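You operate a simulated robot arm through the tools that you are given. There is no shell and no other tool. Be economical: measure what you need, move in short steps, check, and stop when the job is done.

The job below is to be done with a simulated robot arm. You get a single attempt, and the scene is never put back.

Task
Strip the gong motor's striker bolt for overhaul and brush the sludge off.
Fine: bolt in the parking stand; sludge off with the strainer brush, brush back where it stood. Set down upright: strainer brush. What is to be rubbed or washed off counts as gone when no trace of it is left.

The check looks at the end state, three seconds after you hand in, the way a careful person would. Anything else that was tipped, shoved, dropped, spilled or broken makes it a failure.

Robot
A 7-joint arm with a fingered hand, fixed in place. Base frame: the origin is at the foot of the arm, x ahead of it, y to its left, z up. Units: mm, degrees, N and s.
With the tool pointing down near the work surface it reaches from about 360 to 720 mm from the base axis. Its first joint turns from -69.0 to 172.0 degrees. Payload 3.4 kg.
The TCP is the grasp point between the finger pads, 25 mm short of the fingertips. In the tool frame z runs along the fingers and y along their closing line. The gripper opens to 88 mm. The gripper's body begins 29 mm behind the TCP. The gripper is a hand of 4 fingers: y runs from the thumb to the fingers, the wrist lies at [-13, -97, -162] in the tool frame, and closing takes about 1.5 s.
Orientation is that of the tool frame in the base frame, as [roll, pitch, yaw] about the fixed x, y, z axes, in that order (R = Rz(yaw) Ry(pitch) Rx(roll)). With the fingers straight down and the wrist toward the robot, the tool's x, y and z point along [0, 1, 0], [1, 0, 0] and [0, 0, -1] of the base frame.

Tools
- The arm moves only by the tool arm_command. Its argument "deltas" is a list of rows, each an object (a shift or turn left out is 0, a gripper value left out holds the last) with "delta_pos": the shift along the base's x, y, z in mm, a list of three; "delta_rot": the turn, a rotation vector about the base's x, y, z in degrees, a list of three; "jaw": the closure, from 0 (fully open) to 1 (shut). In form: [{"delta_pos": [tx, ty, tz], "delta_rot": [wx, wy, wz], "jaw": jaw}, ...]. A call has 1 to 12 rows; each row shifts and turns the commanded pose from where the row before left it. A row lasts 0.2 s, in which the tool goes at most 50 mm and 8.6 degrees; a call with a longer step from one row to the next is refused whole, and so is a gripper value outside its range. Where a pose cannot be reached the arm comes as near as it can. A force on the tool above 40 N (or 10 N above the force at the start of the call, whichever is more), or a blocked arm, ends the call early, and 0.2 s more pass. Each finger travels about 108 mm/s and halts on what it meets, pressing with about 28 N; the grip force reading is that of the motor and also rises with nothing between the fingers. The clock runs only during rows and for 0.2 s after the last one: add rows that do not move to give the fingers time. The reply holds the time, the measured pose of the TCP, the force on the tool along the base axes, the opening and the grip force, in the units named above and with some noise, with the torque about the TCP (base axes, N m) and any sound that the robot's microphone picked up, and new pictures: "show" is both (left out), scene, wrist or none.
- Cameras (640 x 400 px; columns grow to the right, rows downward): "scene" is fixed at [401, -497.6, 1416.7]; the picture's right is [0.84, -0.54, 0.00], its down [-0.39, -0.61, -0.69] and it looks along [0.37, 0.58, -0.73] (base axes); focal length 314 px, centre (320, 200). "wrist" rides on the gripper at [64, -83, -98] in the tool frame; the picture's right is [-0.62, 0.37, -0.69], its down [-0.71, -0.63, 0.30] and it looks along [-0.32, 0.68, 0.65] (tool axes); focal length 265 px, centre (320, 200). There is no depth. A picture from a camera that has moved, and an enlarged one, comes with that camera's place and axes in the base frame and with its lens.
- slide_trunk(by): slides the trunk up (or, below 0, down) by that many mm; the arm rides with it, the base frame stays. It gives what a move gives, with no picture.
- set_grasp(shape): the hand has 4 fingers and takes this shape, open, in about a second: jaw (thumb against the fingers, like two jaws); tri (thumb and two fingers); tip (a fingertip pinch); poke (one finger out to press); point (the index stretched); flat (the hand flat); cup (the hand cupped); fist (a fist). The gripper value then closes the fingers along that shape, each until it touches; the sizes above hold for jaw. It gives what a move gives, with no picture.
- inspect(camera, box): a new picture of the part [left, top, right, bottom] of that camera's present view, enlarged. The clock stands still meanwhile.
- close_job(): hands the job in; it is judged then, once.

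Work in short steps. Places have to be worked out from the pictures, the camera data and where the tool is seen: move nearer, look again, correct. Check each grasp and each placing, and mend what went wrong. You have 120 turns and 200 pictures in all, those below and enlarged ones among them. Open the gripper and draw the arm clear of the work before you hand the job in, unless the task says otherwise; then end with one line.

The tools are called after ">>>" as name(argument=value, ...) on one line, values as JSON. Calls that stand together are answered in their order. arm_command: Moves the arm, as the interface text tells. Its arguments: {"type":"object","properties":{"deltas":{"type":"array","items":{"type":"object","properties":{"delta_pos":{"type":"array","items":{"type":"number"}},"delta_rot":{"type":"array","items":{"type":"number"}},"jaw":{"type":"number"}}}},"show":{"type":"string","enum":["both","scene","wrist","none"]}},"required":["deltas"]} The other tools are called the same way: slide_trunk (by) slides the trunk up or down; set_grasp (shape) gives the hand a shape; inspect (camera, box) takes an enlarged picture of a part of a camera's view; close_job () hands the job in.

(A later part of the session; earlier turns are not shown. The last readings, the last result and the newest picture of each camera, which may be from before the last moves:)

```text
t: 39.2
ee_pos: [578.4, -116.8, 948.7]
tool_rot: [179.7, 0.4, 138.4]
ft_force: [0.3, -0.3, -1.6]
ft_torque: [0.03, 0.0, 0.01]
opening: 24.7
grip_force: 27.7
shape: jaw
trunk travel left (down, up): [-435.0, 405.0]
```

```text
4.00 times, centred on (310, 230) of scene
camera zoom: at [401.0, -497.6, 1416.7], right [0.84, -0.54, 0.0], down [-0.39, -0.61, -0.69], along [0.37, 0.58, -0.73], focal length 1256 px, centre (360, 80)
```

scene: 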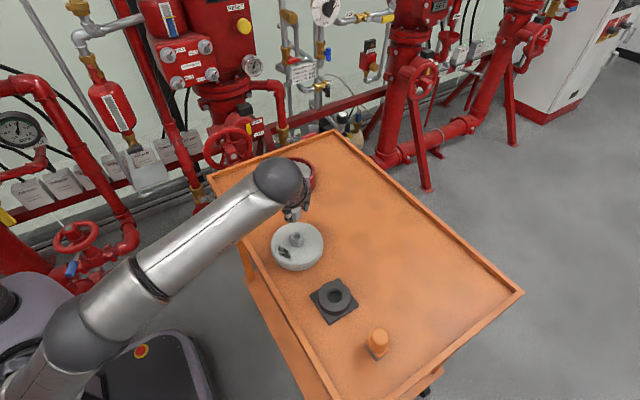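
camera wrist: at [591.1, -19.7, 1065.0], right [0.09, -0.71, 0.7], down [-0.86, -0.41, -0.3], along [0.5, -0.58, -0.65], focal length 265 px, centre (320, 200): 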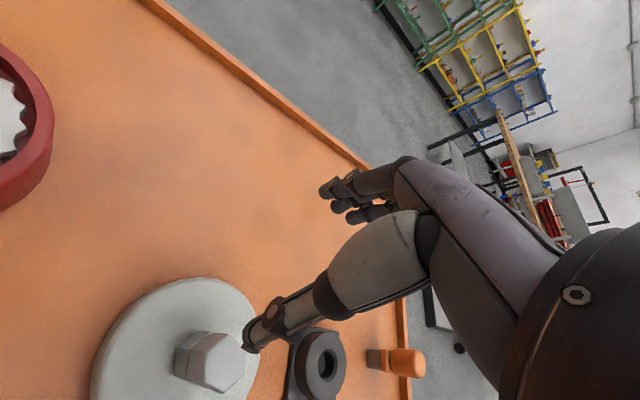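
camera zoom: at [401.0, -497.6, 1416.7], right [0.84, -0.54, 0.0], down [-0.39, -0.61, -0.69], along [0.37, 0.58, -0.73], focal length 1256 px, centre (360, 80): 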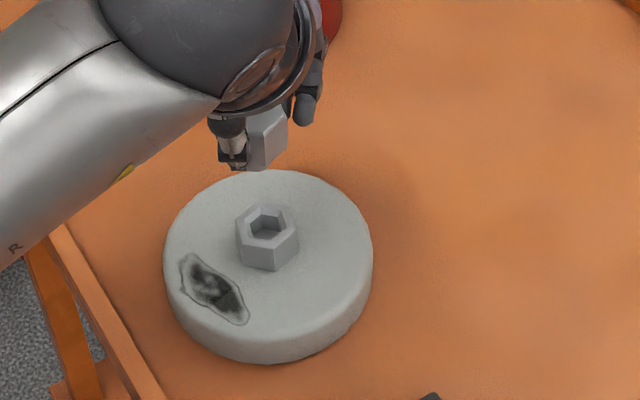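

Bolt is out. I carry it toward the stand, staying ~high, and turn back to yaw ~90; then look for alignment.

>>> arm_command(deltas=[{"delta_rot": [0, 0, -8]}, {"delta_pos": [0, -20, 0], "delta_rot": [0, 0, -8]}, {"delta_pos": [0, -30, 0], "delta_rot": [0, 0, -8]}, {"delta_pos": [0, -30, 0], "delta_rot": [0, 0, -8]}, {"delta_pos": [0, -30, 0], "delta_rot": [0, 0, -8]}, {"delta_pos": [2, -30, 0], "delta_rot": [0, 0, -8]}, {}], show="both")

>>> inspect(camera="wrist", box=[160, 140, 400, 370])

>>> inspect(camera="scene", box=[270, 230, 410, 340])

```text
t: 40.8
ee_pos: [581.1, -258.0, 948.3]
tool_rot: [179.9, 0.5, 90.3]
ft_force: [0.0, 0.4, -0.9]
ft_torque: [-0.01, -0.01, 0.03]
opening: 24.4
grip_force: 27.9
shape: jaw
trunk travel left (down, up): [-435.0, 405.0]
camera wrist: at [498.8, -192.6, 1046.0], right [0.37, -0.61, 0.7], down [-0.62, -0.72, -0.3], along [0.69, -0.33, -0.65], focal length 265 px, centre (320, 200)
```

scene: 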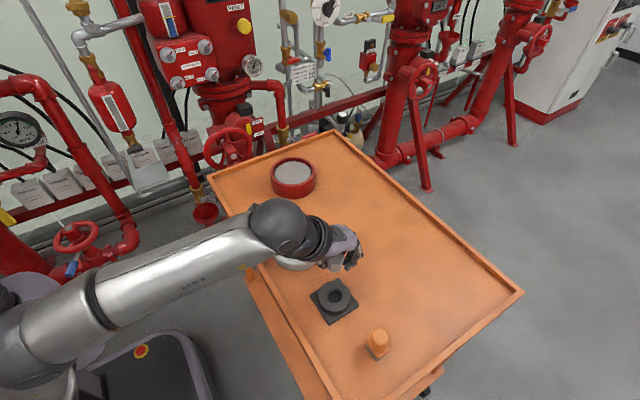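
wrist: 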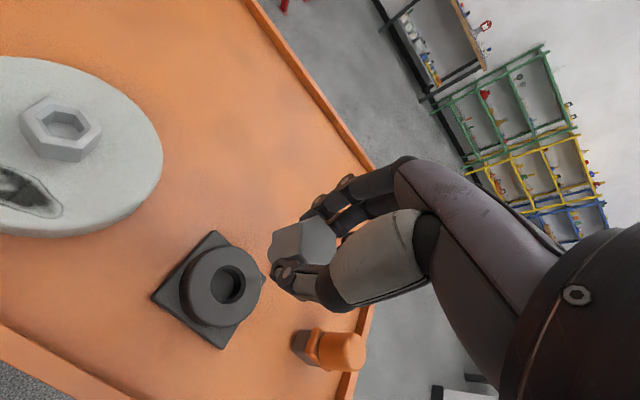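

```text
1.74 times, centred on (280, 255) of wrist
camera zoom: at [498.8, -192.6, 1046.0], right [0.37, -0.61, 0.7], down [-0.62, -0.72, -0.3], along [0.69, -0.33, -0.65], focal length 462 px, centre (390, 104)
```

zoom: 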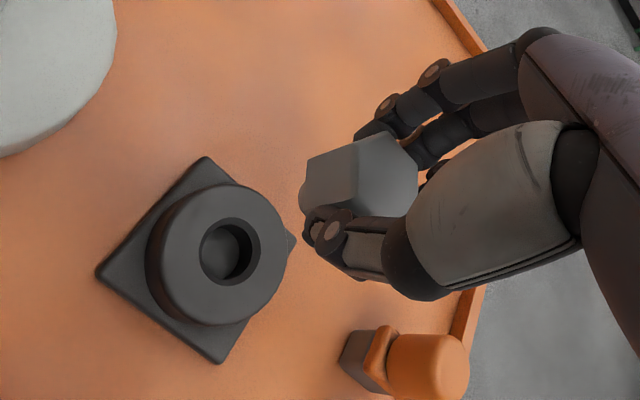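

```text
3.64 times, centred on (340, 285) of scene
camera zoom: at [401.0, -497.6, 1416.7], right [0.84, -0.54, 0.0], down [-0.39, -0.61, -0.69], along [0.37, 0.58, -0.73], focal length 1142 px, centre (247, -109)
```

zoom: 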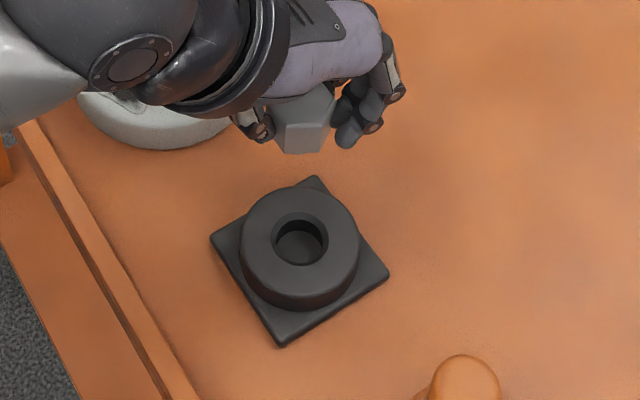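

Stand hole is about (581,-269.5,825). I centre over it and descend partway to check alignment.

>>> arm_command(deltas=[{"delta_pos": [0, -11.5, 0]}, {"delta_pos": [0, 0, -20]}, {"delta_pos": [0, 0, -20]}, {"delta_pos": [0, 0, -10]}, {}], show="none")

>>> inspect(camera="wrist", box=[160, 140, 400, 370])

>>> inspect(camera="scene", box=[280, 230, 400, 340])

```text
t: 42.0
ee_pos: [581.4, -269.4, 898.3]
tool_rot: [179.8, 0.5, 90.4]
ft_force: [-0.9, 0.6, -0.8]
ft_torque: [0.02, -0.03, -0.03]
opening: 24.5
grip_force: 27.4
shape: jaw
trunk travel left (down, up): [-435.0, 405.0]
```

```text
1.74 times, centred on (280, 255) of wrist
camera zoom: at [498.2, -205.1, 995.5], right [0.37, -0.61, 0.7], down [-0.62, -0.72, -0.3], along [0.69, -0.33, -0.65], focal length 462 px, centre (390, 104)
```

zoom: 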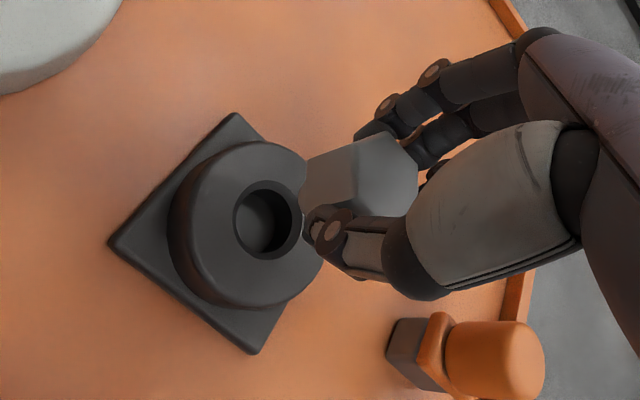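

```text
3.64 times, centred on (340, 285) of scene
camera zoom: at [401.0, -497.6, 1416.7], right [0.84, -0.54, 0.0], down [-0.39, -0.61, -0.69], along [0.37, 0.58, -0.73], focal length 1142 px, centre (247, -109)
```

zoom: 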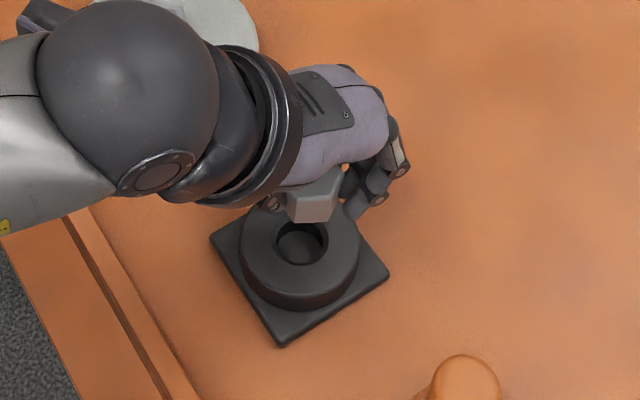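

Alignment is within ~1 mm. I lower slowly, watching force.

>>> arm_command(deltas=[{"delta_pos": [-0.3, -0.8, -8]}, {"delta_pos": [0, 0, -8]}, {"delta_pos": [0, 0, -6]}, {}], show="none")

>>> inspect(camera="wrist", box=[160, 140, 400, 370])

>>> inspect(camera="scene", box=[280, 230, 400, 340])

```text
t: 43.0
ee_pos: [581.3, -270.3, 875.9]
tool_rot: [179.8, 0.5, 90.4]
ft_force: [-0.5, 0.6, -1.7]
ft_torque: [-0.02, 0.02, 0.02]
opening: 24.8
grip_force: 27.3
shape: jaw
trunk travel left (down, up): [-435.0, 405.0]
```

```text
1.74 times, centred on (280, 255) of wrist
camera zoom: at [496.7, -205.8, 973.3], right [0.37, -0.61, 0.7], down [-0.62, -0.72, -0.3], along [0.69, -0.33, -0.65], focal length 462 px, centre (390, 104)
```

zoom: 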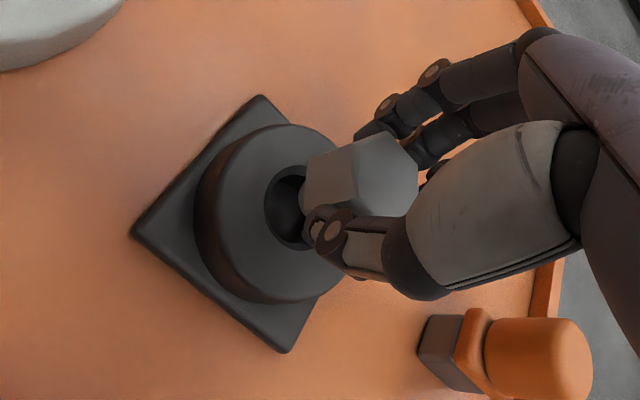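

```text
3.64 times, centred on (340, 285) of scene
camera zoom: at [401.0, -497.6, 1416.7], right [0.84, -0.54, 0.0], down [-0.39, -0.61, -0.69], along [0.37, 0.58, -0.73], focal length 1142 px, centre (247, -109)
```

zoom: 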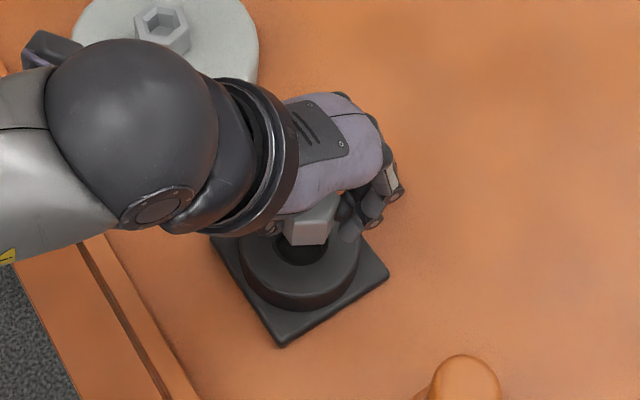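

Still above the rim and well aligned. I go down further in small steps.

>>> arm_command(deltas=[{"delta_pos": [0, 0, -3]}, {"delta_pos": [0, 0, -3]}, {"delta_pos": [0, 0, -3]}, {"delta_pos": [0, 0, -3]}, {}], show="none")

>>> inspect(camera="wrist", box=[160, 140, 400, 370])

```text
t: 44.2
ee_pos: [581.5, -270.4, 864.9]
tool_rot: [179.8, 0.5, 90.5]
ft_force: [-0.4, 0.5, -1.0]
ft_torque: [0.01, -0.02, 0.01]
opening: 24.8
grip_force: 28.5
shape: jaw
trunk travel left (down, up): [-435.0, 405.0]
```

```text
1.74 times, centred on (280, 255) of wrist
camera zoom: at [496.4, -205.9, 962.0], right [0.37, -0.61, 0.7], down [-0.62, -0.72, -0.3], along [0.69, -0.33, -0.65], focal length 462 px, centre (390, 104)
```

zoom: 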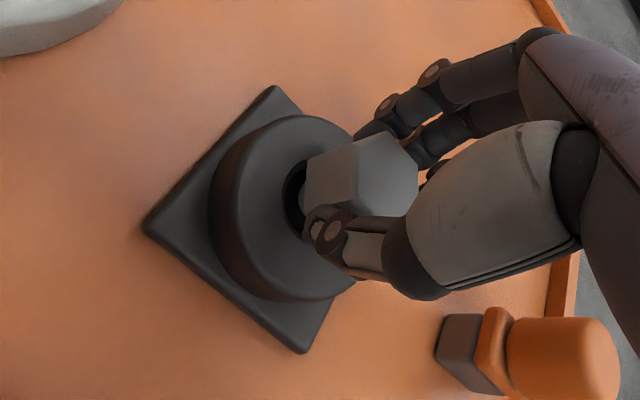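

No contact yet; continue in 2 mm steps.

>>> arm_command(deltas=[{"delta_pos": [0, 0, -2]}, {"delta_pos": [0, 0, -2]}, {"delta_pos": [0, 0, -2]}, {}], show="none")

>>> arm_command(deltas=[{"delta_pos": [0, 0, -1.5]}, {"delta_pos": [0, 0, -1.5]}, {}], show="none")

>>> inspect(camera="wrist", box=[160, 140, 400, 370])

>>> inspect(camera="scene", box=[280, 230, 400, 340])

```text
t: 45.2
ee_pos: [580.2, -270.8, 857.4]
tool_rot: [179.9, 0.5, 90.4]
ft_force: [0.1, 0.1, -1.3]
ft_torque: [-0.01, -0.01, -0.03]
opening: 24.7
grip_force: 27.3
shape: jaw
trunk travel left (down, up): [-435.0, 405.0]
```

```text
t: 46.0
ee_pos: [580.4, -270.2, 855.8]
tool_rot: [179.9, 0.6, 90.3]
ft_force: [1.5, 0.7, 2.1]
ft_torque: [-0.02, -0.03, 0.01]
opening: 24.7
grip_force: 28.1
shape: jaw
trunk travel left (down, up): [-435.0, 405.0]
```

```text
1.74 times, centred on (280, 255) of wrist
camera zoom: at [496.2, -206.0, 953.4], right [0.37, -0.61, 0.7], down [-0.62, -0.72, -0.3], along [0.69, -0.33, -0.65], focal length 462 px, centre (390, 104)
```

zoom: 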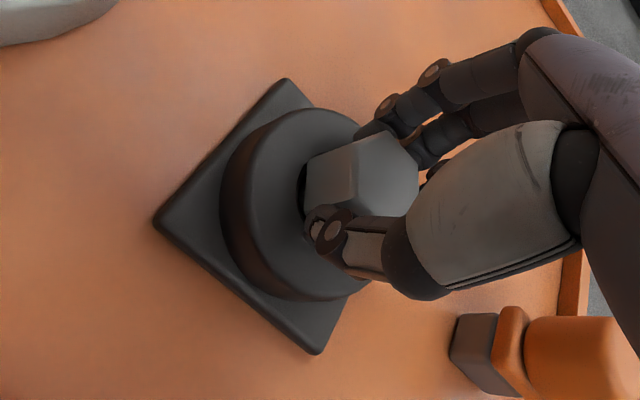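

```text
3.64 times, centred on (340, 285) of scene
camera zoom: at [401.0, -497.6, 1416.7], right [0.84, -0.54, 0.0], down [-0.39, -0.61, -0.69], along [0.37, 0.58, -0.73], focal length 1142 px, centre (247, -109)
```

zoom: 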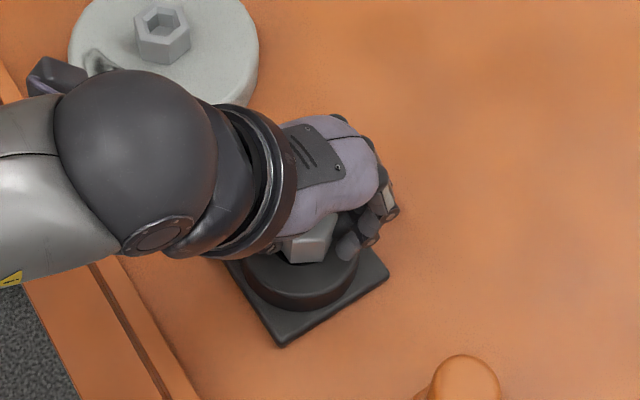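

Light contact begins. One or two mm more.

>>> arm_command(deltas=[{"delta_pos": [0, 0, -1.5]}, {}], show="none")

>>> inspect(camera="scene", box=[310, 260, 370, 310])

>>> inspect(camera="wrist", box=[230, 180, 350, 290])

```text
t: 46.6
ee_pos: [581.6, -269.9, 855.9]
tool_rot: [179.7, 0.6, 90.4]
ft_force: [1.0, -0.4, 6.6]
ft_torque: [-0.04, -0.11, 0.04]
opening: 24.7
grip_force: 28.1
shape: jaw
trunk travel left (down, up): [-435.0, 405.0]
```

```text
8.00 times, centred on (340, 285) of scene
camera zoom: at [401.0, -497.6, 1416.7], right [0.84, -0.54, 0.0], down [-0.39, -0.61, -0.69], along [0.37, 0.58, -0.73], focal length 2511 px, centre (160, -480)
```

zoom: 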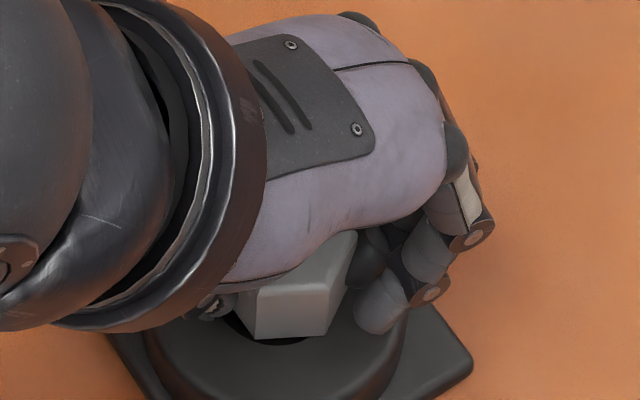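

```text
3.64 times, centred on (290, 235) of wrist
camera zoom: at [495.7, -205.8, 952.6], right [0.37, -0.61, 0.7], down [-0.62, -0.72, -0.3], along [0.69, -0.33, -0.65], focal length 965 px, centre (429, 73)
```

zoom: 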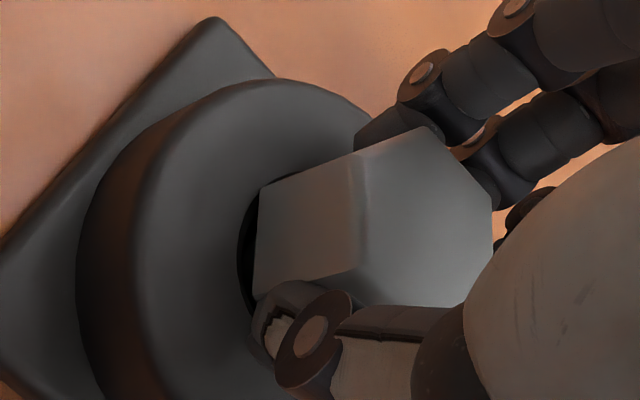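

Firm contact. I release slowly and look whether the bolt is seated.

>>> arm_command(deltas=[{"delta_pos": [0, 0, 0.8]}, {"jaw": 0.6}, {"jaw": 0.3}, {"jaw": 0}, {}, {}], show="none")

>>> inspect(camera="wrist", box=[230, 180, 350, 290])

>>> inspect(camera="scene", box=[300, 250, 380, 320])

```text
t: 48.0
ee_pos: [580.9, -270.5, 854.5]
tool_rot: [179.8, 0.5, 90.4]
ft_force: [-0.2, -0.5, -0.2]
ft_torque: [-0.01, -0.01, 0.01]
opening: 87.7
grip_force: 0.1
shape: jaw
trunk travel left (down, up): [-435.0, 405.0]
```

```text
3.64 times, centred on (290, 235) of wrist
camera zoom: at [496.6, -206.3, 952.3], right [0.37, -0.61, 0.7], down [-0.62, -0.72, -0.3], along [0.69, -0.33, -0.65], focal length 965 px, centre (429, 73)
```

zoom: 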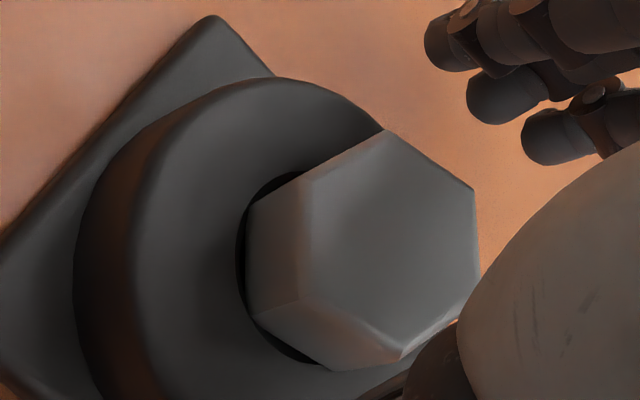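

```text
5.71 times, centred on (340, 285) of scene
camera zoom: at [401.0, -497.6, 1416.7], right [0.84, -0.54, 0.0], down [-0.39, -0.61, -0.69], along [0.37, 0.58, -0.73], focal length 1794 px, centre (206, -286)
```

zoom: 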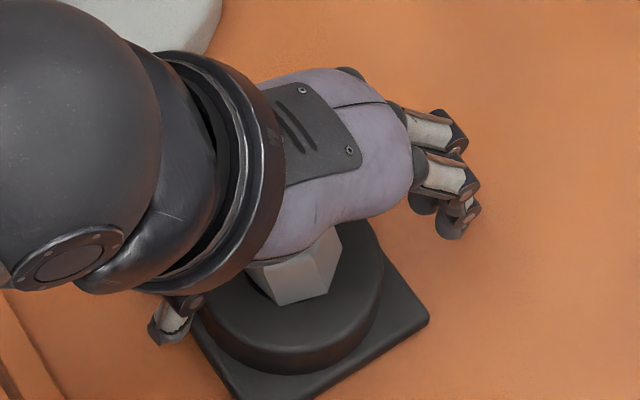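

The bolt may lean a little. I rise straight up and look.

>>> arm_command(deltas=[{"delta_pos": [0, 0, 15]}, {"delta_pos": [0, 0, 20]}, {"delta_pos": [-10, 25, 25]}, {"delta_pos": [-10, 45, 20]}, {"delta_pos": [-10, 45, 0]}, {}], show="none")

>>> inspect(camera="wrist", box=[140, 140, 380, 380])

>>> inspect(camera="scene", box=[300, 250, 380, 320])

```text
refused: row 4 steps farther than a row can; nothing moved
```

```text
1.67 times, centred on (260, 260) of wrist
camera zoom: at [496.6, -206.3, 952.3], right [0.37, -0.61, 0.7], down [-0.62, -0.72, -0.3], along [0.69, -0.33, -0.65], focal length 442 px, centre (420, 100)
```

zoom: 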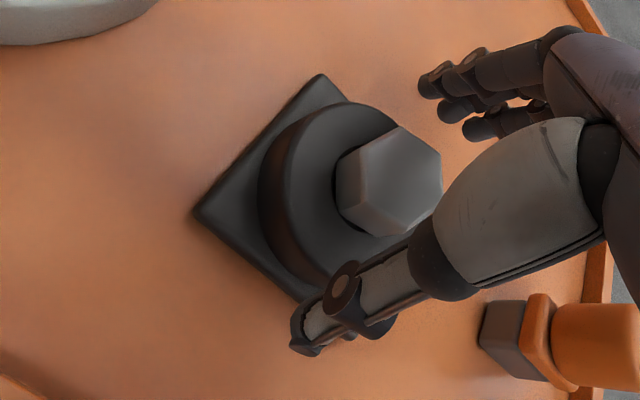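

```text
5.71 times, centred on (340, 285) of scene
camera zoom: at [401.0, -497.6, 1416.7], right [0.84, -0.54, 0.0], down [-0.39, -0.61, -0.69], along [0.37, 0.58, -0.73], focal length 1794 px, centre (206, -286)
```

zoom: 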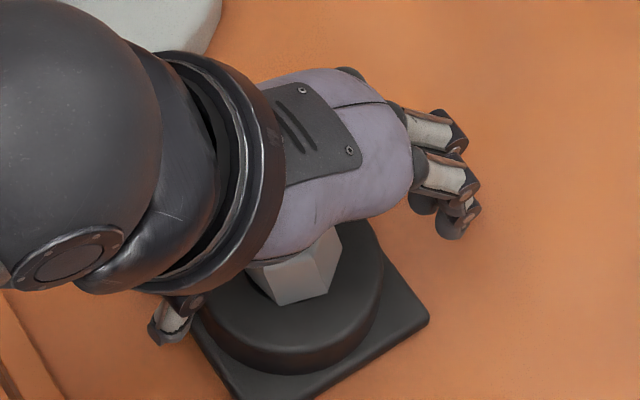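

I rise in permitted step lengths and look.

>>> arm_command(deltas=[{"delta_pos": [0, 0, 15]}, {"delta_pos": [0, 0, 20]}, {"delta_pos": [-10, 25, 25]}, {"delta_pos": [-10, 40, 20]}, {"delta_pos": [-10, 45, 0]}, {}], show="none")

>>> inspect(camera="wrist", box=[140, 140, 380, 380])

>>> inspect(camera="scene", box=[300, 250, 380, 320])

```text
t: 49.4
ee_pos: [550.0, -160.1, 934.7]
tool_rot: [179.9, 0.5, 90.4]
ft_force: [-0.4, 0.3, -0.5]
ft_torque: [0.05, 0.0, 0.03]
opening: 87.6
grip_force: 0.1
shape: jaw
trunk travel left (down, up): [-435.0, 405.0]
```

```text
1.67 times, centred on (260, 260) of wrist
camera zoom: at [466.2, -95.3, 1033.0], right [0.37, -0.61, 0.7], down [-0.62, -0.72, -0.3], along [0.69, -0.33, -0.65], focal length 442 px, centre (420, 100)
```

zoom: 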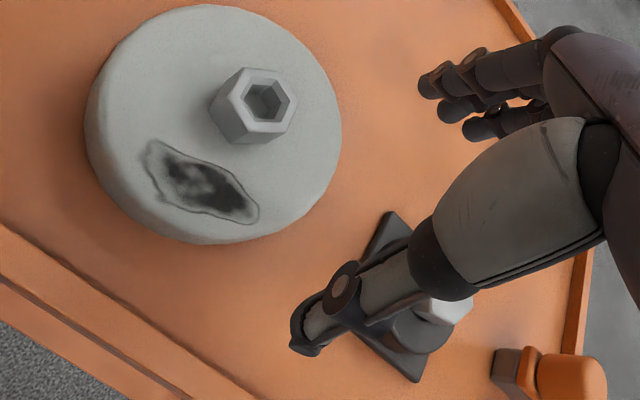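

```text
5.71 times, centred on (340, 285) of scene
camera zoom: at [401.0, -497.6, 1416.7], right [0.84, -0.54, 0.0], down [-0.39, -0.61, -0.69], along [0.37, 0.58, -0.73], focal length 1794 px, centre (206, -286)
```

zoom: 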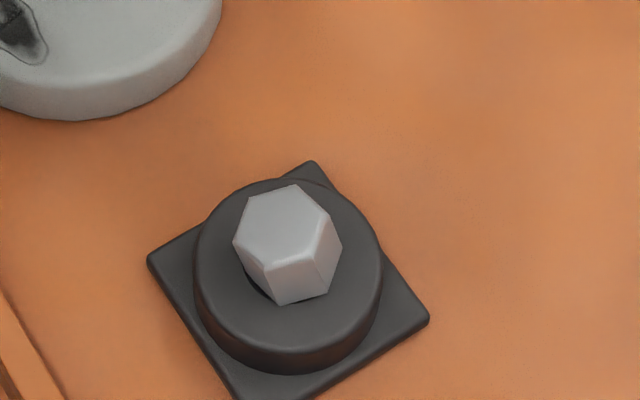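

The bolt looks tilted in the stand. I get a closer wrist view of it before correcting.

>>> arm_command(deltas=[{"delta_pos": [0, -30, 0]}, {"delta_pos": [0, -35, 0]}, {"delta_pos": [0, -35, 0]}, {}], show="none")

>>> inspect(camera="wrist", box=[220, 180, 340, 300])

```text
t: 50.4
ee_pos: [550.2, -259.9, 937.1]
tool_rot: [179.9, 0.5, 90.4]
ft_force: [0.1, 0.4, -0.5]
ft_torque: [0.01, 0.0, -0.03]
opening: 87.6
grip_force: 0.1
shape: jaw
trunk travel left (down, up): [-435.0, 405.0]
```

```text
3.33 times, centred on (280, 240) of wrist
camera zoom: at [466.2, -195.1, 1034.2], right [0.37, -0.61, 0.7], down [-0.62, -0.72, -0.3], along [0.69, -0.33, -0.65], focal length 885 px, centre (453, 67)
```

zoom: 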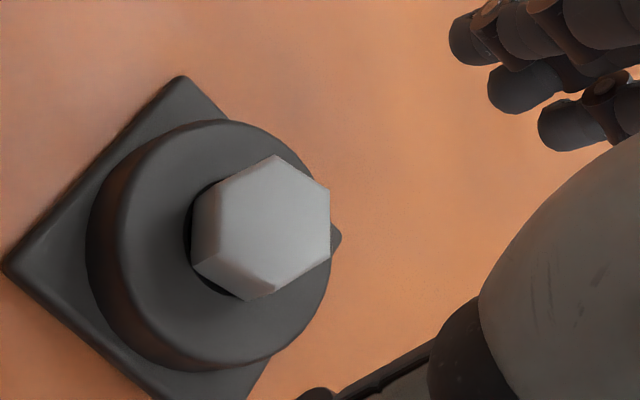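

The bolt leans toward +y: it was set slightly too far to -y. I regrip it, lift a little and re-place it more centrally.

>>> arm_command(deltas=[{"delta_pos": [15, -5, -10]}, {"delta_pos": [15, -4, -15]}, {"delta_pos": [0, 0, -20]}, {"delta_pos": [0, 0, -20]}, {"delta_pos": [0, 0, -14]}, {}], show="none")

>>> inspect(camera="wrist", box=[220, 170, 360, 310])

```text
t: 51.8
ee_pos: [581.5, -271.0, 855.4]
tool_rot: [179.8, 0.5, 90.4]
ft_force: [-0.2, -0.7, -0.3]
ft_torque: [0.02, 0.01, -0.01]
opening: 87.7
grip_force: 0.1
shape: jaw
trunk travel left (down, up): [-435.0, 405.0]
```

```text
2.86 times, centred on (290, 240) of wrist
camera zoom: at [497.0, -205.4, 952.4], right [0.37, -0.61, 0.7], down [-0.62, -0.72, -0.3], along [0.69, -0.33, -0.65], focal length 758 px, centre (406, 86)
```

zoom: 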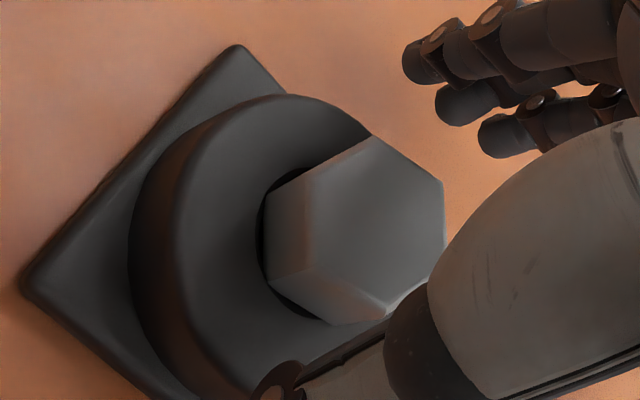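

I close on it again and lift ~14 mm for a look.

>>> arm_command(deltas=[{"jaw": 0.4}, {"jaw": 0.7}, {"jaw": 1}, {}, {}, {}, {}, {"delta_pos": [0, 0, 7]}, {"delta_pos": [0, 0, 7]}, {}], show="none")

>>> inspect(camera="wrist", box=[220, 170, 360, 310])

>>> inspect(camera="scene", box=[300, 250, 380, 320])

```text
t: 54.0
ee_pos: [582.2, -269.8, 868.4]
tool_rot: [179.9, 0.5, 90.4]
ft_force: [0.2, 0.7, -0.6]
ft_torque: [-0.01, 0.03, -0.02]
opening: 25.2
grip_force: 28.1
shape: jaw
trunk travel left (down, up): [-435.0, 405.0]
```

```text
2.86 times, centred on (290, 240) of wrist
camera zoom: at [497.1, -204.7, 966.4], right [0.37, -0.61, 0.7], down [-0.62, -0.72, -0.3], along [0.69, -0.32, -0.65], focal length 758 px, centre (406, 86)
```

zoom: 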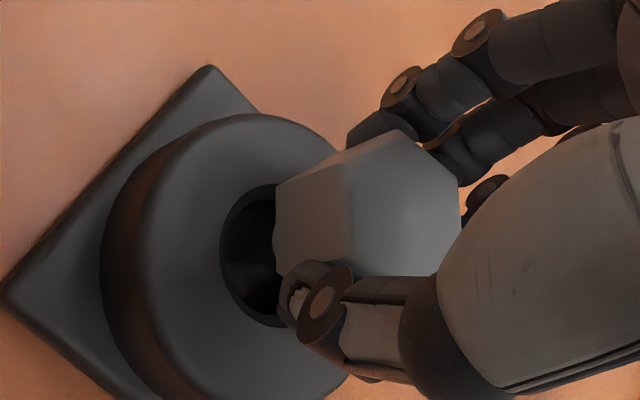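

```text
5.71 times, centred on (340, 285) of scene
camera zoom: at [401.0, -497.6, 1416.7], right [0.84, -0.54, 0.0], down [-0.39, -0.61, -0.69], along [0.37, 0.58, -0.73], focal length 1794 px, centre (206, -286)
```

zoom: 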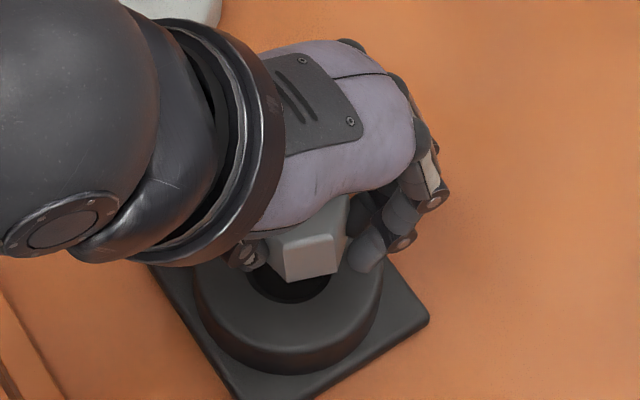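

The bolt sits slightly tilted in the grip. I zoom to measure it.

>>> inspect(camera="scene", box=[325, 270, 357, 296])

>>> inspect(camera="wrist", box=[260, 190, 330, 250])

```text
15.38 times, centred on (341, 283) of scene
camera zoom: at [401.0, -497.6, 1416.7], right [0.84, -0.54, 0.0], down [-0.39, -0.61, -0.69], along [0.37, 0.58, -0.73], focal length 4830 px, centre (-3, -1077)
```

zoom: 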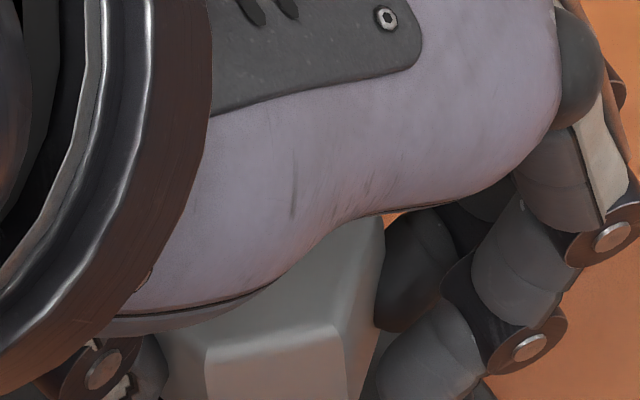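

```text
6.67 times, centred on (295, 220) of wrist
camera zoom: at [497.1, -204.7, 966.4], right [0.37, -0.61, 0.7], down [-0.62, -0.72, -0.3], along [0.69, -0.32, -0.65], focal length 1769 px, centre (487, 67)
```

zoom: 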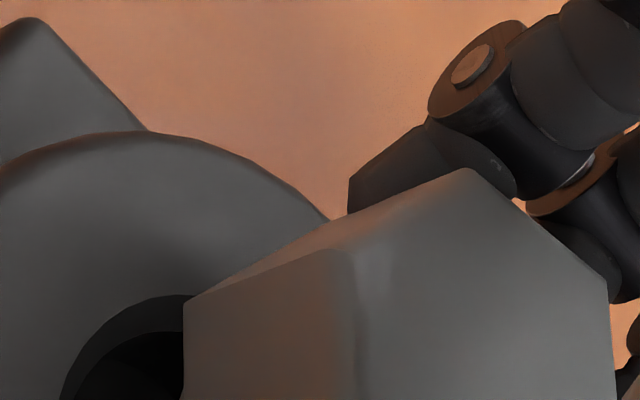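

The bolt's lower end leans ~6° toward +x in the grip. I tilt the tool +6° about y to make it vertical and recheck.

>>> arm_command(deltas=[{"delta_rot": [0, 3, 0]}, {"delta_rot": [0, 3, 0]}, {}], show="none")

>>> inspect(camera="scene", box=[310, 260, 374, 312])

>>> inspect(camera="wrist", box=[220, 170, 360, 310])

```text
t: 54.8
ee_pos: [581.7, -268.1, 869.8]
tool_rot: [-174.1, 0.6, 90.5]
ft_force: [-0.3, -0.2, -0.8]
ft_torque: [0.01, 0.02, 0.01]
opening: 25.5
grip_force: 28.0
shape: jaw
trunk travel left (down, up): [-435.0, 405.0]
```

```text
7.69 times, centred on (342, 286) of scene
camera zoom: at [401.0, -497.6, 1416.7], right [0.84, -0.54, 0.0], down [-0.39, -0.61, -0.69], along [0.37, 0.58, -0.73], focal length 2415 px, centre (151, -462)
```

zoom: 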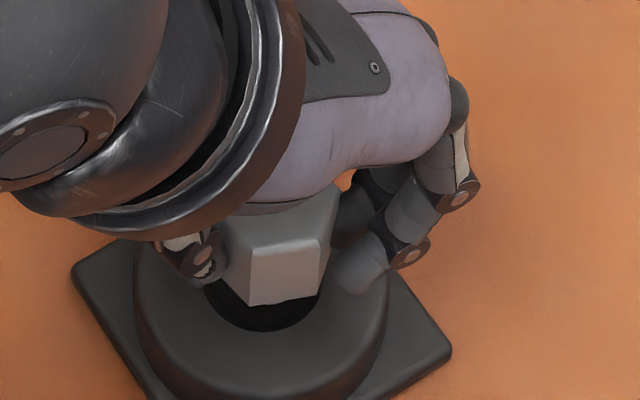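

```text
2.86 times, centred on (290, 240) of wrist
camera zoom: at [507.5, -204.2, 974.8], right [0.44, -0.61, 0.66], down [-0.65, -0.72, -0.23], along [0.62, -0.33, -0.72], focal length 758 px, centre (406, 86)
```

zoom: 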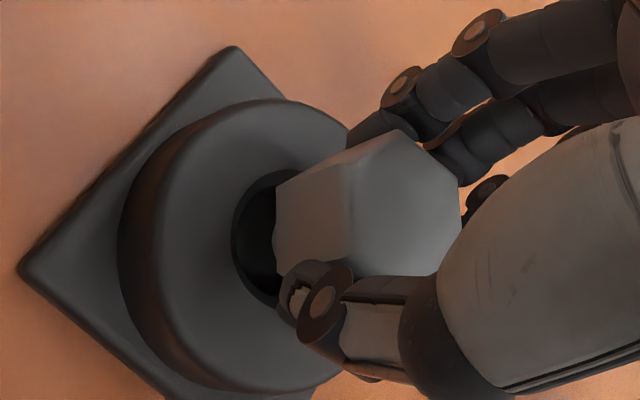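

Now vertical, but the bolt sits offset relative to the hole: it needs about (-2,+5). I shift and recheck.

>>> arm_command(deltas=[{"delta_pos": [-2, 5, 0]}, {}], show="none")

>>> inspect(camera="scene", box=[310, 260, 374, 312])

>>> inspect(camera="wrist", box=[220, 170, 360, 310])

```text
t: 55.4
ee_pos: [579.1, -264.8, 868.6]
tool_rot: [-174.2, 0.4, 90.5]
ft_force: [-0.3, -0.1, -0.7]
ft_torque: [0.01, 0.02, -0.01]
opening: 25.4
grip_force: 27.9
shape: jaw
trunk travel left (down, up): [-435.0, 405.0]
```

```text
7.69 times, centred on (342, 286) of scene
camera zoom: at [401.0, -497.6, 1416.7], right [0.84, -0.54, 0.0], down [-0.39, -0.61, -0.69], along [0.37, 0.58, -0.73], focal length 2415 px, centre (151, -462)
```

zoom: 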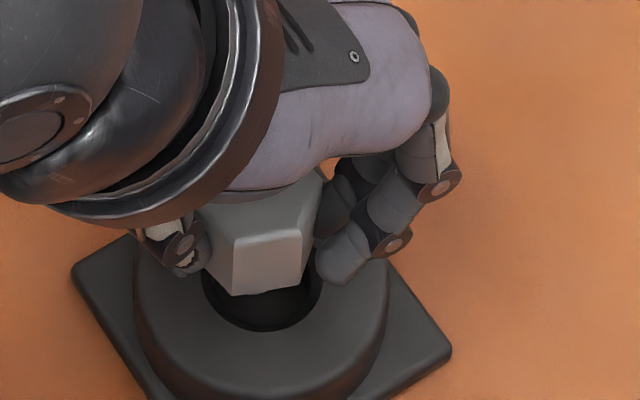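

```text
2.86 times, centred on (290, 240) of wrist
camera zoom: at [505.2, -199.7, 975.0], right [0.44, -0.61, 0.66], down [-0.65, -0.72, -0.23], along [0.62, -0.33, -0.72], focal length 758 px, centre (406, 86)
```

zoom: 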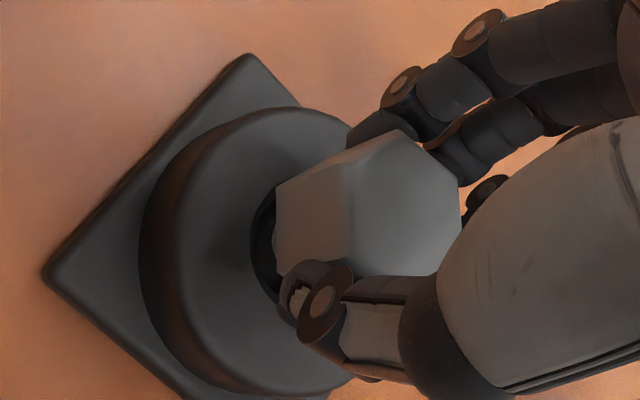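

Closer. I lower 6 mm and check again from both cameras.

>>> arm_command(deltas=[{"delta_pos": [0, 0, -3]}, {"delta_pos": [0, 0, -3]}, {}], show="none")

>>> inspect(camera="scene", box=[320, 275, 360, 308])

>>> inspect(camera="wrist", box=[220, 170, 360, 310])

```text
t: 56.2
ee_pos: [578.2, -264.2, 863.3]
tool_rot: [-174.2, 0.5, 90.4]
ft_force: [0.0, 0.2, -1.8]
ft_torque: [0.01, 0.03, -0.03]
opening: 25.3
grip_force: 28.6
shape: jaw
trunk travel left (down, up): [-435.0, 405.0]
```

```text
12.12 times, centred on (340, 292) of scene
camera zoom: at [401.0, -497.6, 1416.7], right [0.84, -0.54, 0.0], down [-0.39, -0.61, -0.69], along [0.37, 0.58, -0.73], focal length 3805 px, centre (78, -909)
```

zoom: 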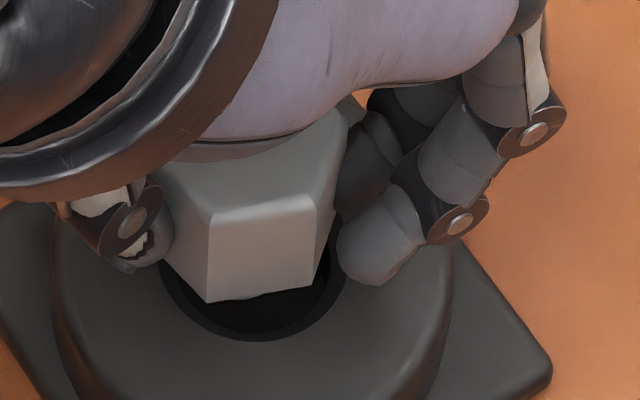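

```text
2.86 times, centred on (290, 240) of wrist
camera zoom: at [505.3, -200.1, 969.3], right [0.44, -0.61, 0.66], down [-0.65, -0.72, -0.23], along [0.62, -0.33, -0.72], focal length 758 px, centre (406, 86)
```

zoom: 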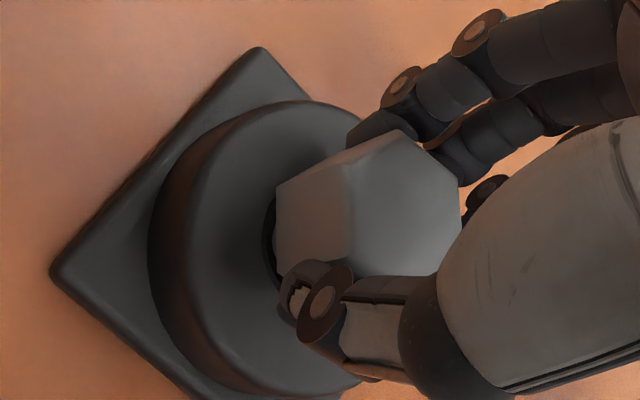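

Both reliable directions show the bolt centred. I continue down until contact.

>>> arm_command(deltas=[{"delta_pos": [0, 0, -2]}, {"delta_pos": [0, 0, -2]}, {}], show="none")

>>> inspect(camera="scene", box=[320, 275, 360, 308])

>>> inspect(camera="wrist", box=[220, 170, 360, 310])

```text
t: 57.0
ee_pos: [578.9, -264.4, 859.2]
tool_rot: [-174.2, 0.4, 90.5]
ft_force: [-0.1, 0.1, -1.0]
ft_torque: [0.0, 0.0, 0.02]
opening: 25.2
grip_force: 28.3
shape: jaw
trunk travel left (down, up): [-435.0, 405.0]
```

```text
12.12 times, centred on (340, 292) of scene
camera zoom: at [401.0, -497.6, 1416.7], right [0.84, -0.54, 0.0], down [-0.39, -0.61, -0.69], along [0.37, 0.58, -0.73], focal length 3805 px, centre (78, -909)
```

zoom: 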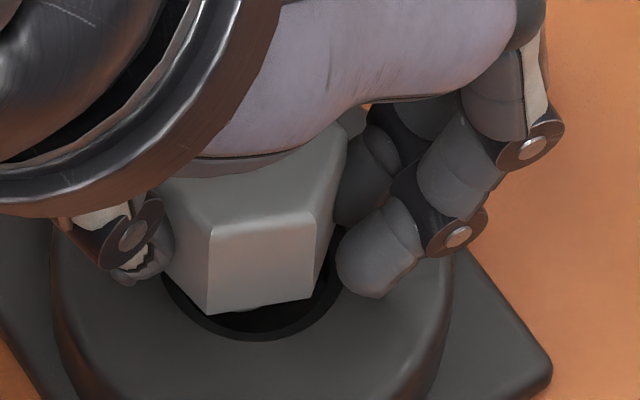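

```text
2.86 times, centred on (290, 240) of wrist
camera zoom: at [505.4, -200.3, 965.1], right [0.44, -0.61, 0.66], down [-0.65, -0.72, -0.23], along [0.62, -0.33, -0.72], focal length 758 px, centre (406, 86)
```

zoom: 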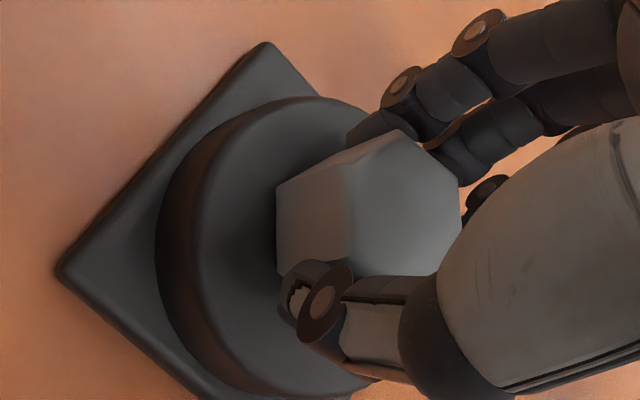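

Head hovers ~3–4 mm above the rim; the hole is ~29 mm so the corners will sit on the rim. A small correction (-0.8,-1.4) and lower further.

>>> arm_command(deltas=[{"delta_pos": [-0.8, -1.4, -1.5]}, {"delta_pos": [0, 0, -1.5]}, {}], show="none")

>>> inspect(camera="scene", box=[320, 275, 360, 308])

>>> inspect(camera="wrist", box=[220, 170, 360, 310])

```text
t: 57.8
ee_pos: [579.0, -266.3, 856.8]
tool_rot: [-174.2, 0.5, 90.4]
ft_force: [-0.8, -0.4, -1.1]
ft_torque: [0.02, -0.01, -0.01]
opening: 25.3
grip_force: 28.2
shape: jaw
trunk travel left (down, up): [-435.0, 405.0]
```

```text
12.12 times, centred on (340, 292) of scene
camera zoom: at [401.0, -497.6, 1416.7], right [0.84, -0.54, 0.0], down [-0.39, -0.61, -0.69], along [0.37, 0.58, -0.73], focal length 3805 px, centre (78, -909)
```

zoom: 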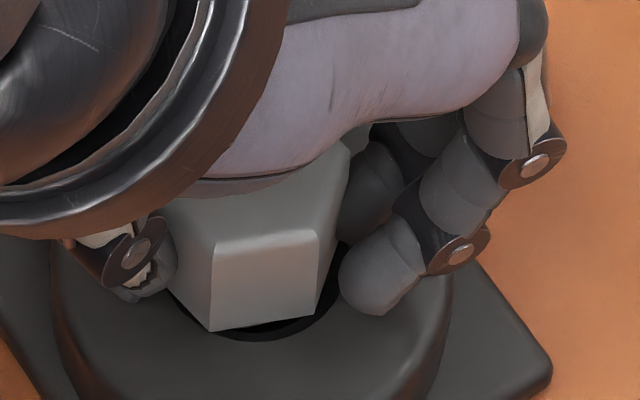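

```text
2.86 times, centred on (290, 240) of wrist
camera zoom: at [505.0, -201.8, 962.3], right [0.44, -0.61, 0.66], down [-0.65, -0.72, -0.23], along [0.62, -0.33, -0.72], focal length 758 px, centre (406, 86)
```

zoom: 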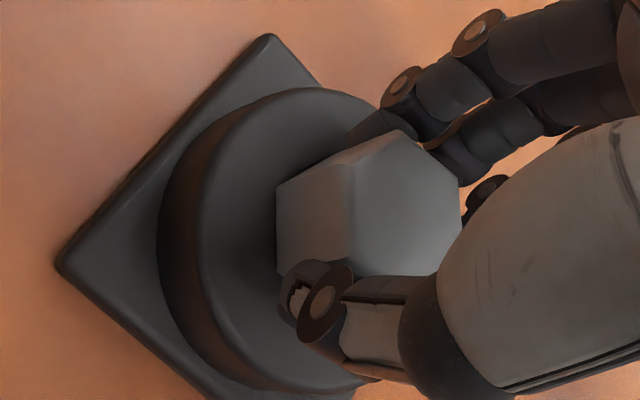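

Well placed. I lower until contact.

>>> arm_command(deltas=[{"delta_pos": [0, 0, -1]}, {"delta_pos": [0, 0, -1]}, {}], show="none")

>>> arm_command(deltas=[{"delta_pos": [0, 0, -1]}, {}], show="none")

>>> inspect(camera="scene", box=[320, 275, 360, 308])

```text
t: 58.6
ee_pos: [577.5, -265.8, 856.3]
tool_rot: [-174.2, 0.6, 90.4]
ft_force: [1.5, -0.8, 3.2]
ft_torque: [0.04, -0.03, 0.02]
opening: 25.1
grip_force: 27.8
shape: jaw
trunk travel left (down, up): [-435.0, 405.0]
```

```text
t: 59.2
ee_pos: [578.3, -265.0, 855.2]
tool_rot: [-174.3, 0.4, 90.4]
ft_force: [0.6, -2.0, 6.5]
ft_torque: [-0.02, -0.07, -0.04]
opening: 25.0
grip_force: 28.2
shape: jaw
trunk travel left (down, up): [-435.0, 405.0]
```

```text
12.12 times, centred on (340, 292) of scene
camera zoom: at [401.0, -497.6, 1416.7], right [0.84, -0.54, 0.0], down [-0.39, -0.61, -0.69], along [0.37, 0.58, -0.73], focal length 3805 px, centre (78, -909)
```

zoom: 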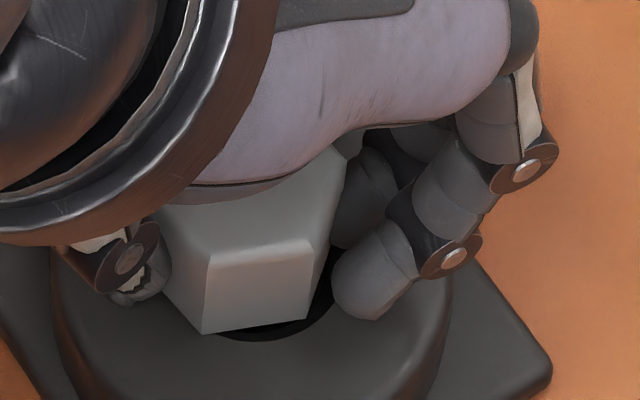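

Contact at 6 N. I open gently and check.

>>> arm_command(deltas=[{"jaw": 0.72}, {"jaw": 0.68}, {"jaw": 0.64}, {"jaw": 0.6}, {"jaw": 0.5}, {"jaw": 0.3}, {"jaw": 0}, {}, {}], show="none")

>>> inspect(camera="scene", box=[320, 275, 360, 308])

>>> inspect(camera="wrist", box=[220, 170, 360, 310])

```text
t: 61.2
ee_pos: [577.8, -266.4, 854.5]
tool_rot: [-174.2, 0.5, 90.5]
ft_force: [-0.1, 0.0, -0.6]
ft_torque: [0.01, 0.0, 0.0]
opening: 87.7
grip_force: 0.0
shape: jaw
trunk travel left (down, up): [-435.0, 405.0]
```

```text
12.12 times, centred on (340, 292) of scene
camera zoom: at [401.0, -497.6, 1416.7], right [0.84, -0.54, 0.0], down [-0.39, -0.61, -0.69], along [0.37, 0.58, -0.73], focal length 3805 px, centre (78, -909)
```

zoom: 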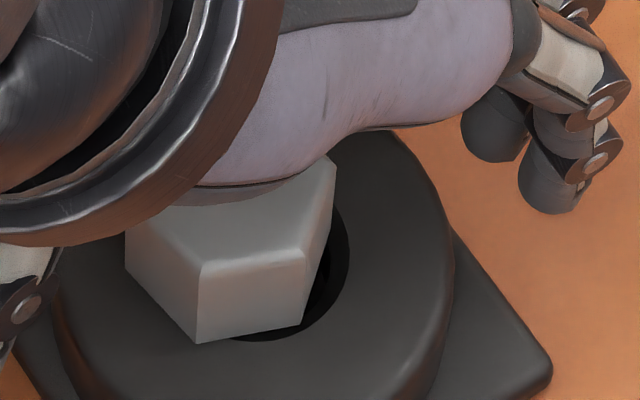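

```text
2.86 times, centred on (290, 240) of wrist
camera zoom: at [504.5, -201.2, 959.5], right [0.44, -0.61, 0.66], down [-0.65, -0.72, -0.23], along [0.62, -0.33, -0.72], focal length 758 px, centre (406, 86)
```

zoom: 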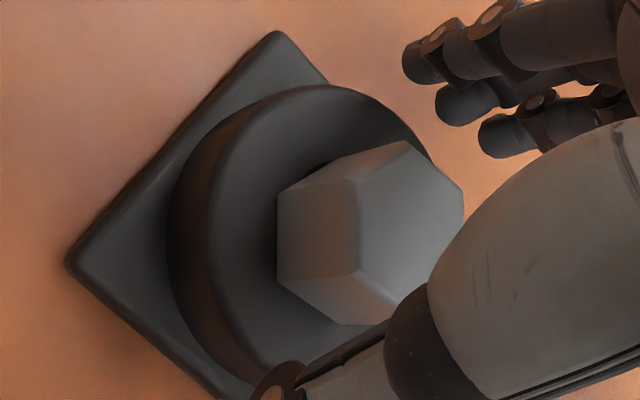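

The bolt looks upright but shifted slightly. I rise clear and look.

>>> arm_command(deltas=[{"delta_pos": [0, 0, 15]}, {"delta_pos": [0, 0, 20], "delta_rot": [0, -3, 0]}, {"delta_pos": [-10, 20, 25], "delta_rot": [0, -3, 0]}, {"delta_pos": [-10, 40, 20]}, {"delta_pos": [-10, 20, 0]}, {}], show="none")

>>> inspect(camera="scene", box=[310, 260, 374, 312])

>>> inspect(camera="wrist", box=[220, 180, 380, 340])

```text
t: 62.6
ee_pos: [547.3, -187.2, 933.7]
tool_rot: [179.7, 0.5, 90.5]
ft_force: [-0.5, 0.9, -0.9]
ft_torque: [-0.01, 0.02, 0.01]
opening: 87.8
grip_force: 0.0
shape: jaw
trunk travel left (down, up): [-435.0, 405.0]
```

```text
7.69 times, centred on (342, 286) of scene
camera zoom: at [401.0, -497.6, 1416.7], right [0.84, -0.54, 0.0], down [-0.39, -0.61, -0.69], along [0.37, 0.58, -0.73], focal length 2415 px, centre (151, -462)
```

zoom: 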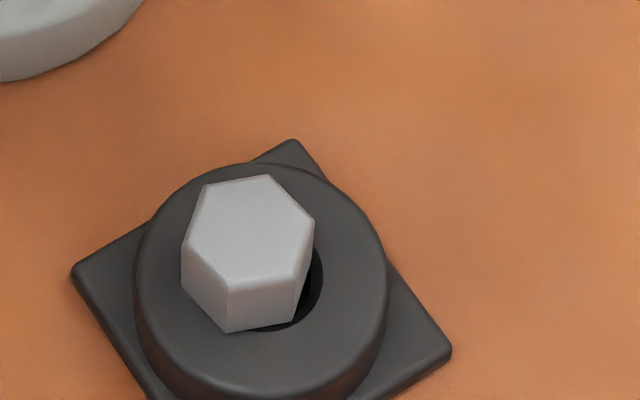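

```text
2.50 times, centred on (300, 260) of wrist
camera zoom: at [462.9, -121.2, 1031.8], right [0.37, -0.61, 0.7], down [-0.62, -0.72, -0.3], along [0.69, -0.33, -0.65], focal length 664 px, centre (370, 50)
```

zoom: 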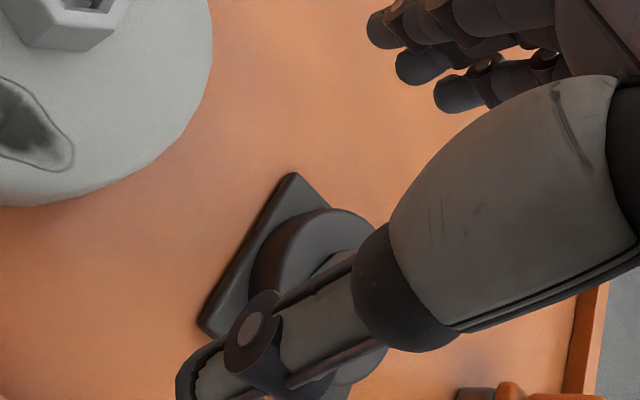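

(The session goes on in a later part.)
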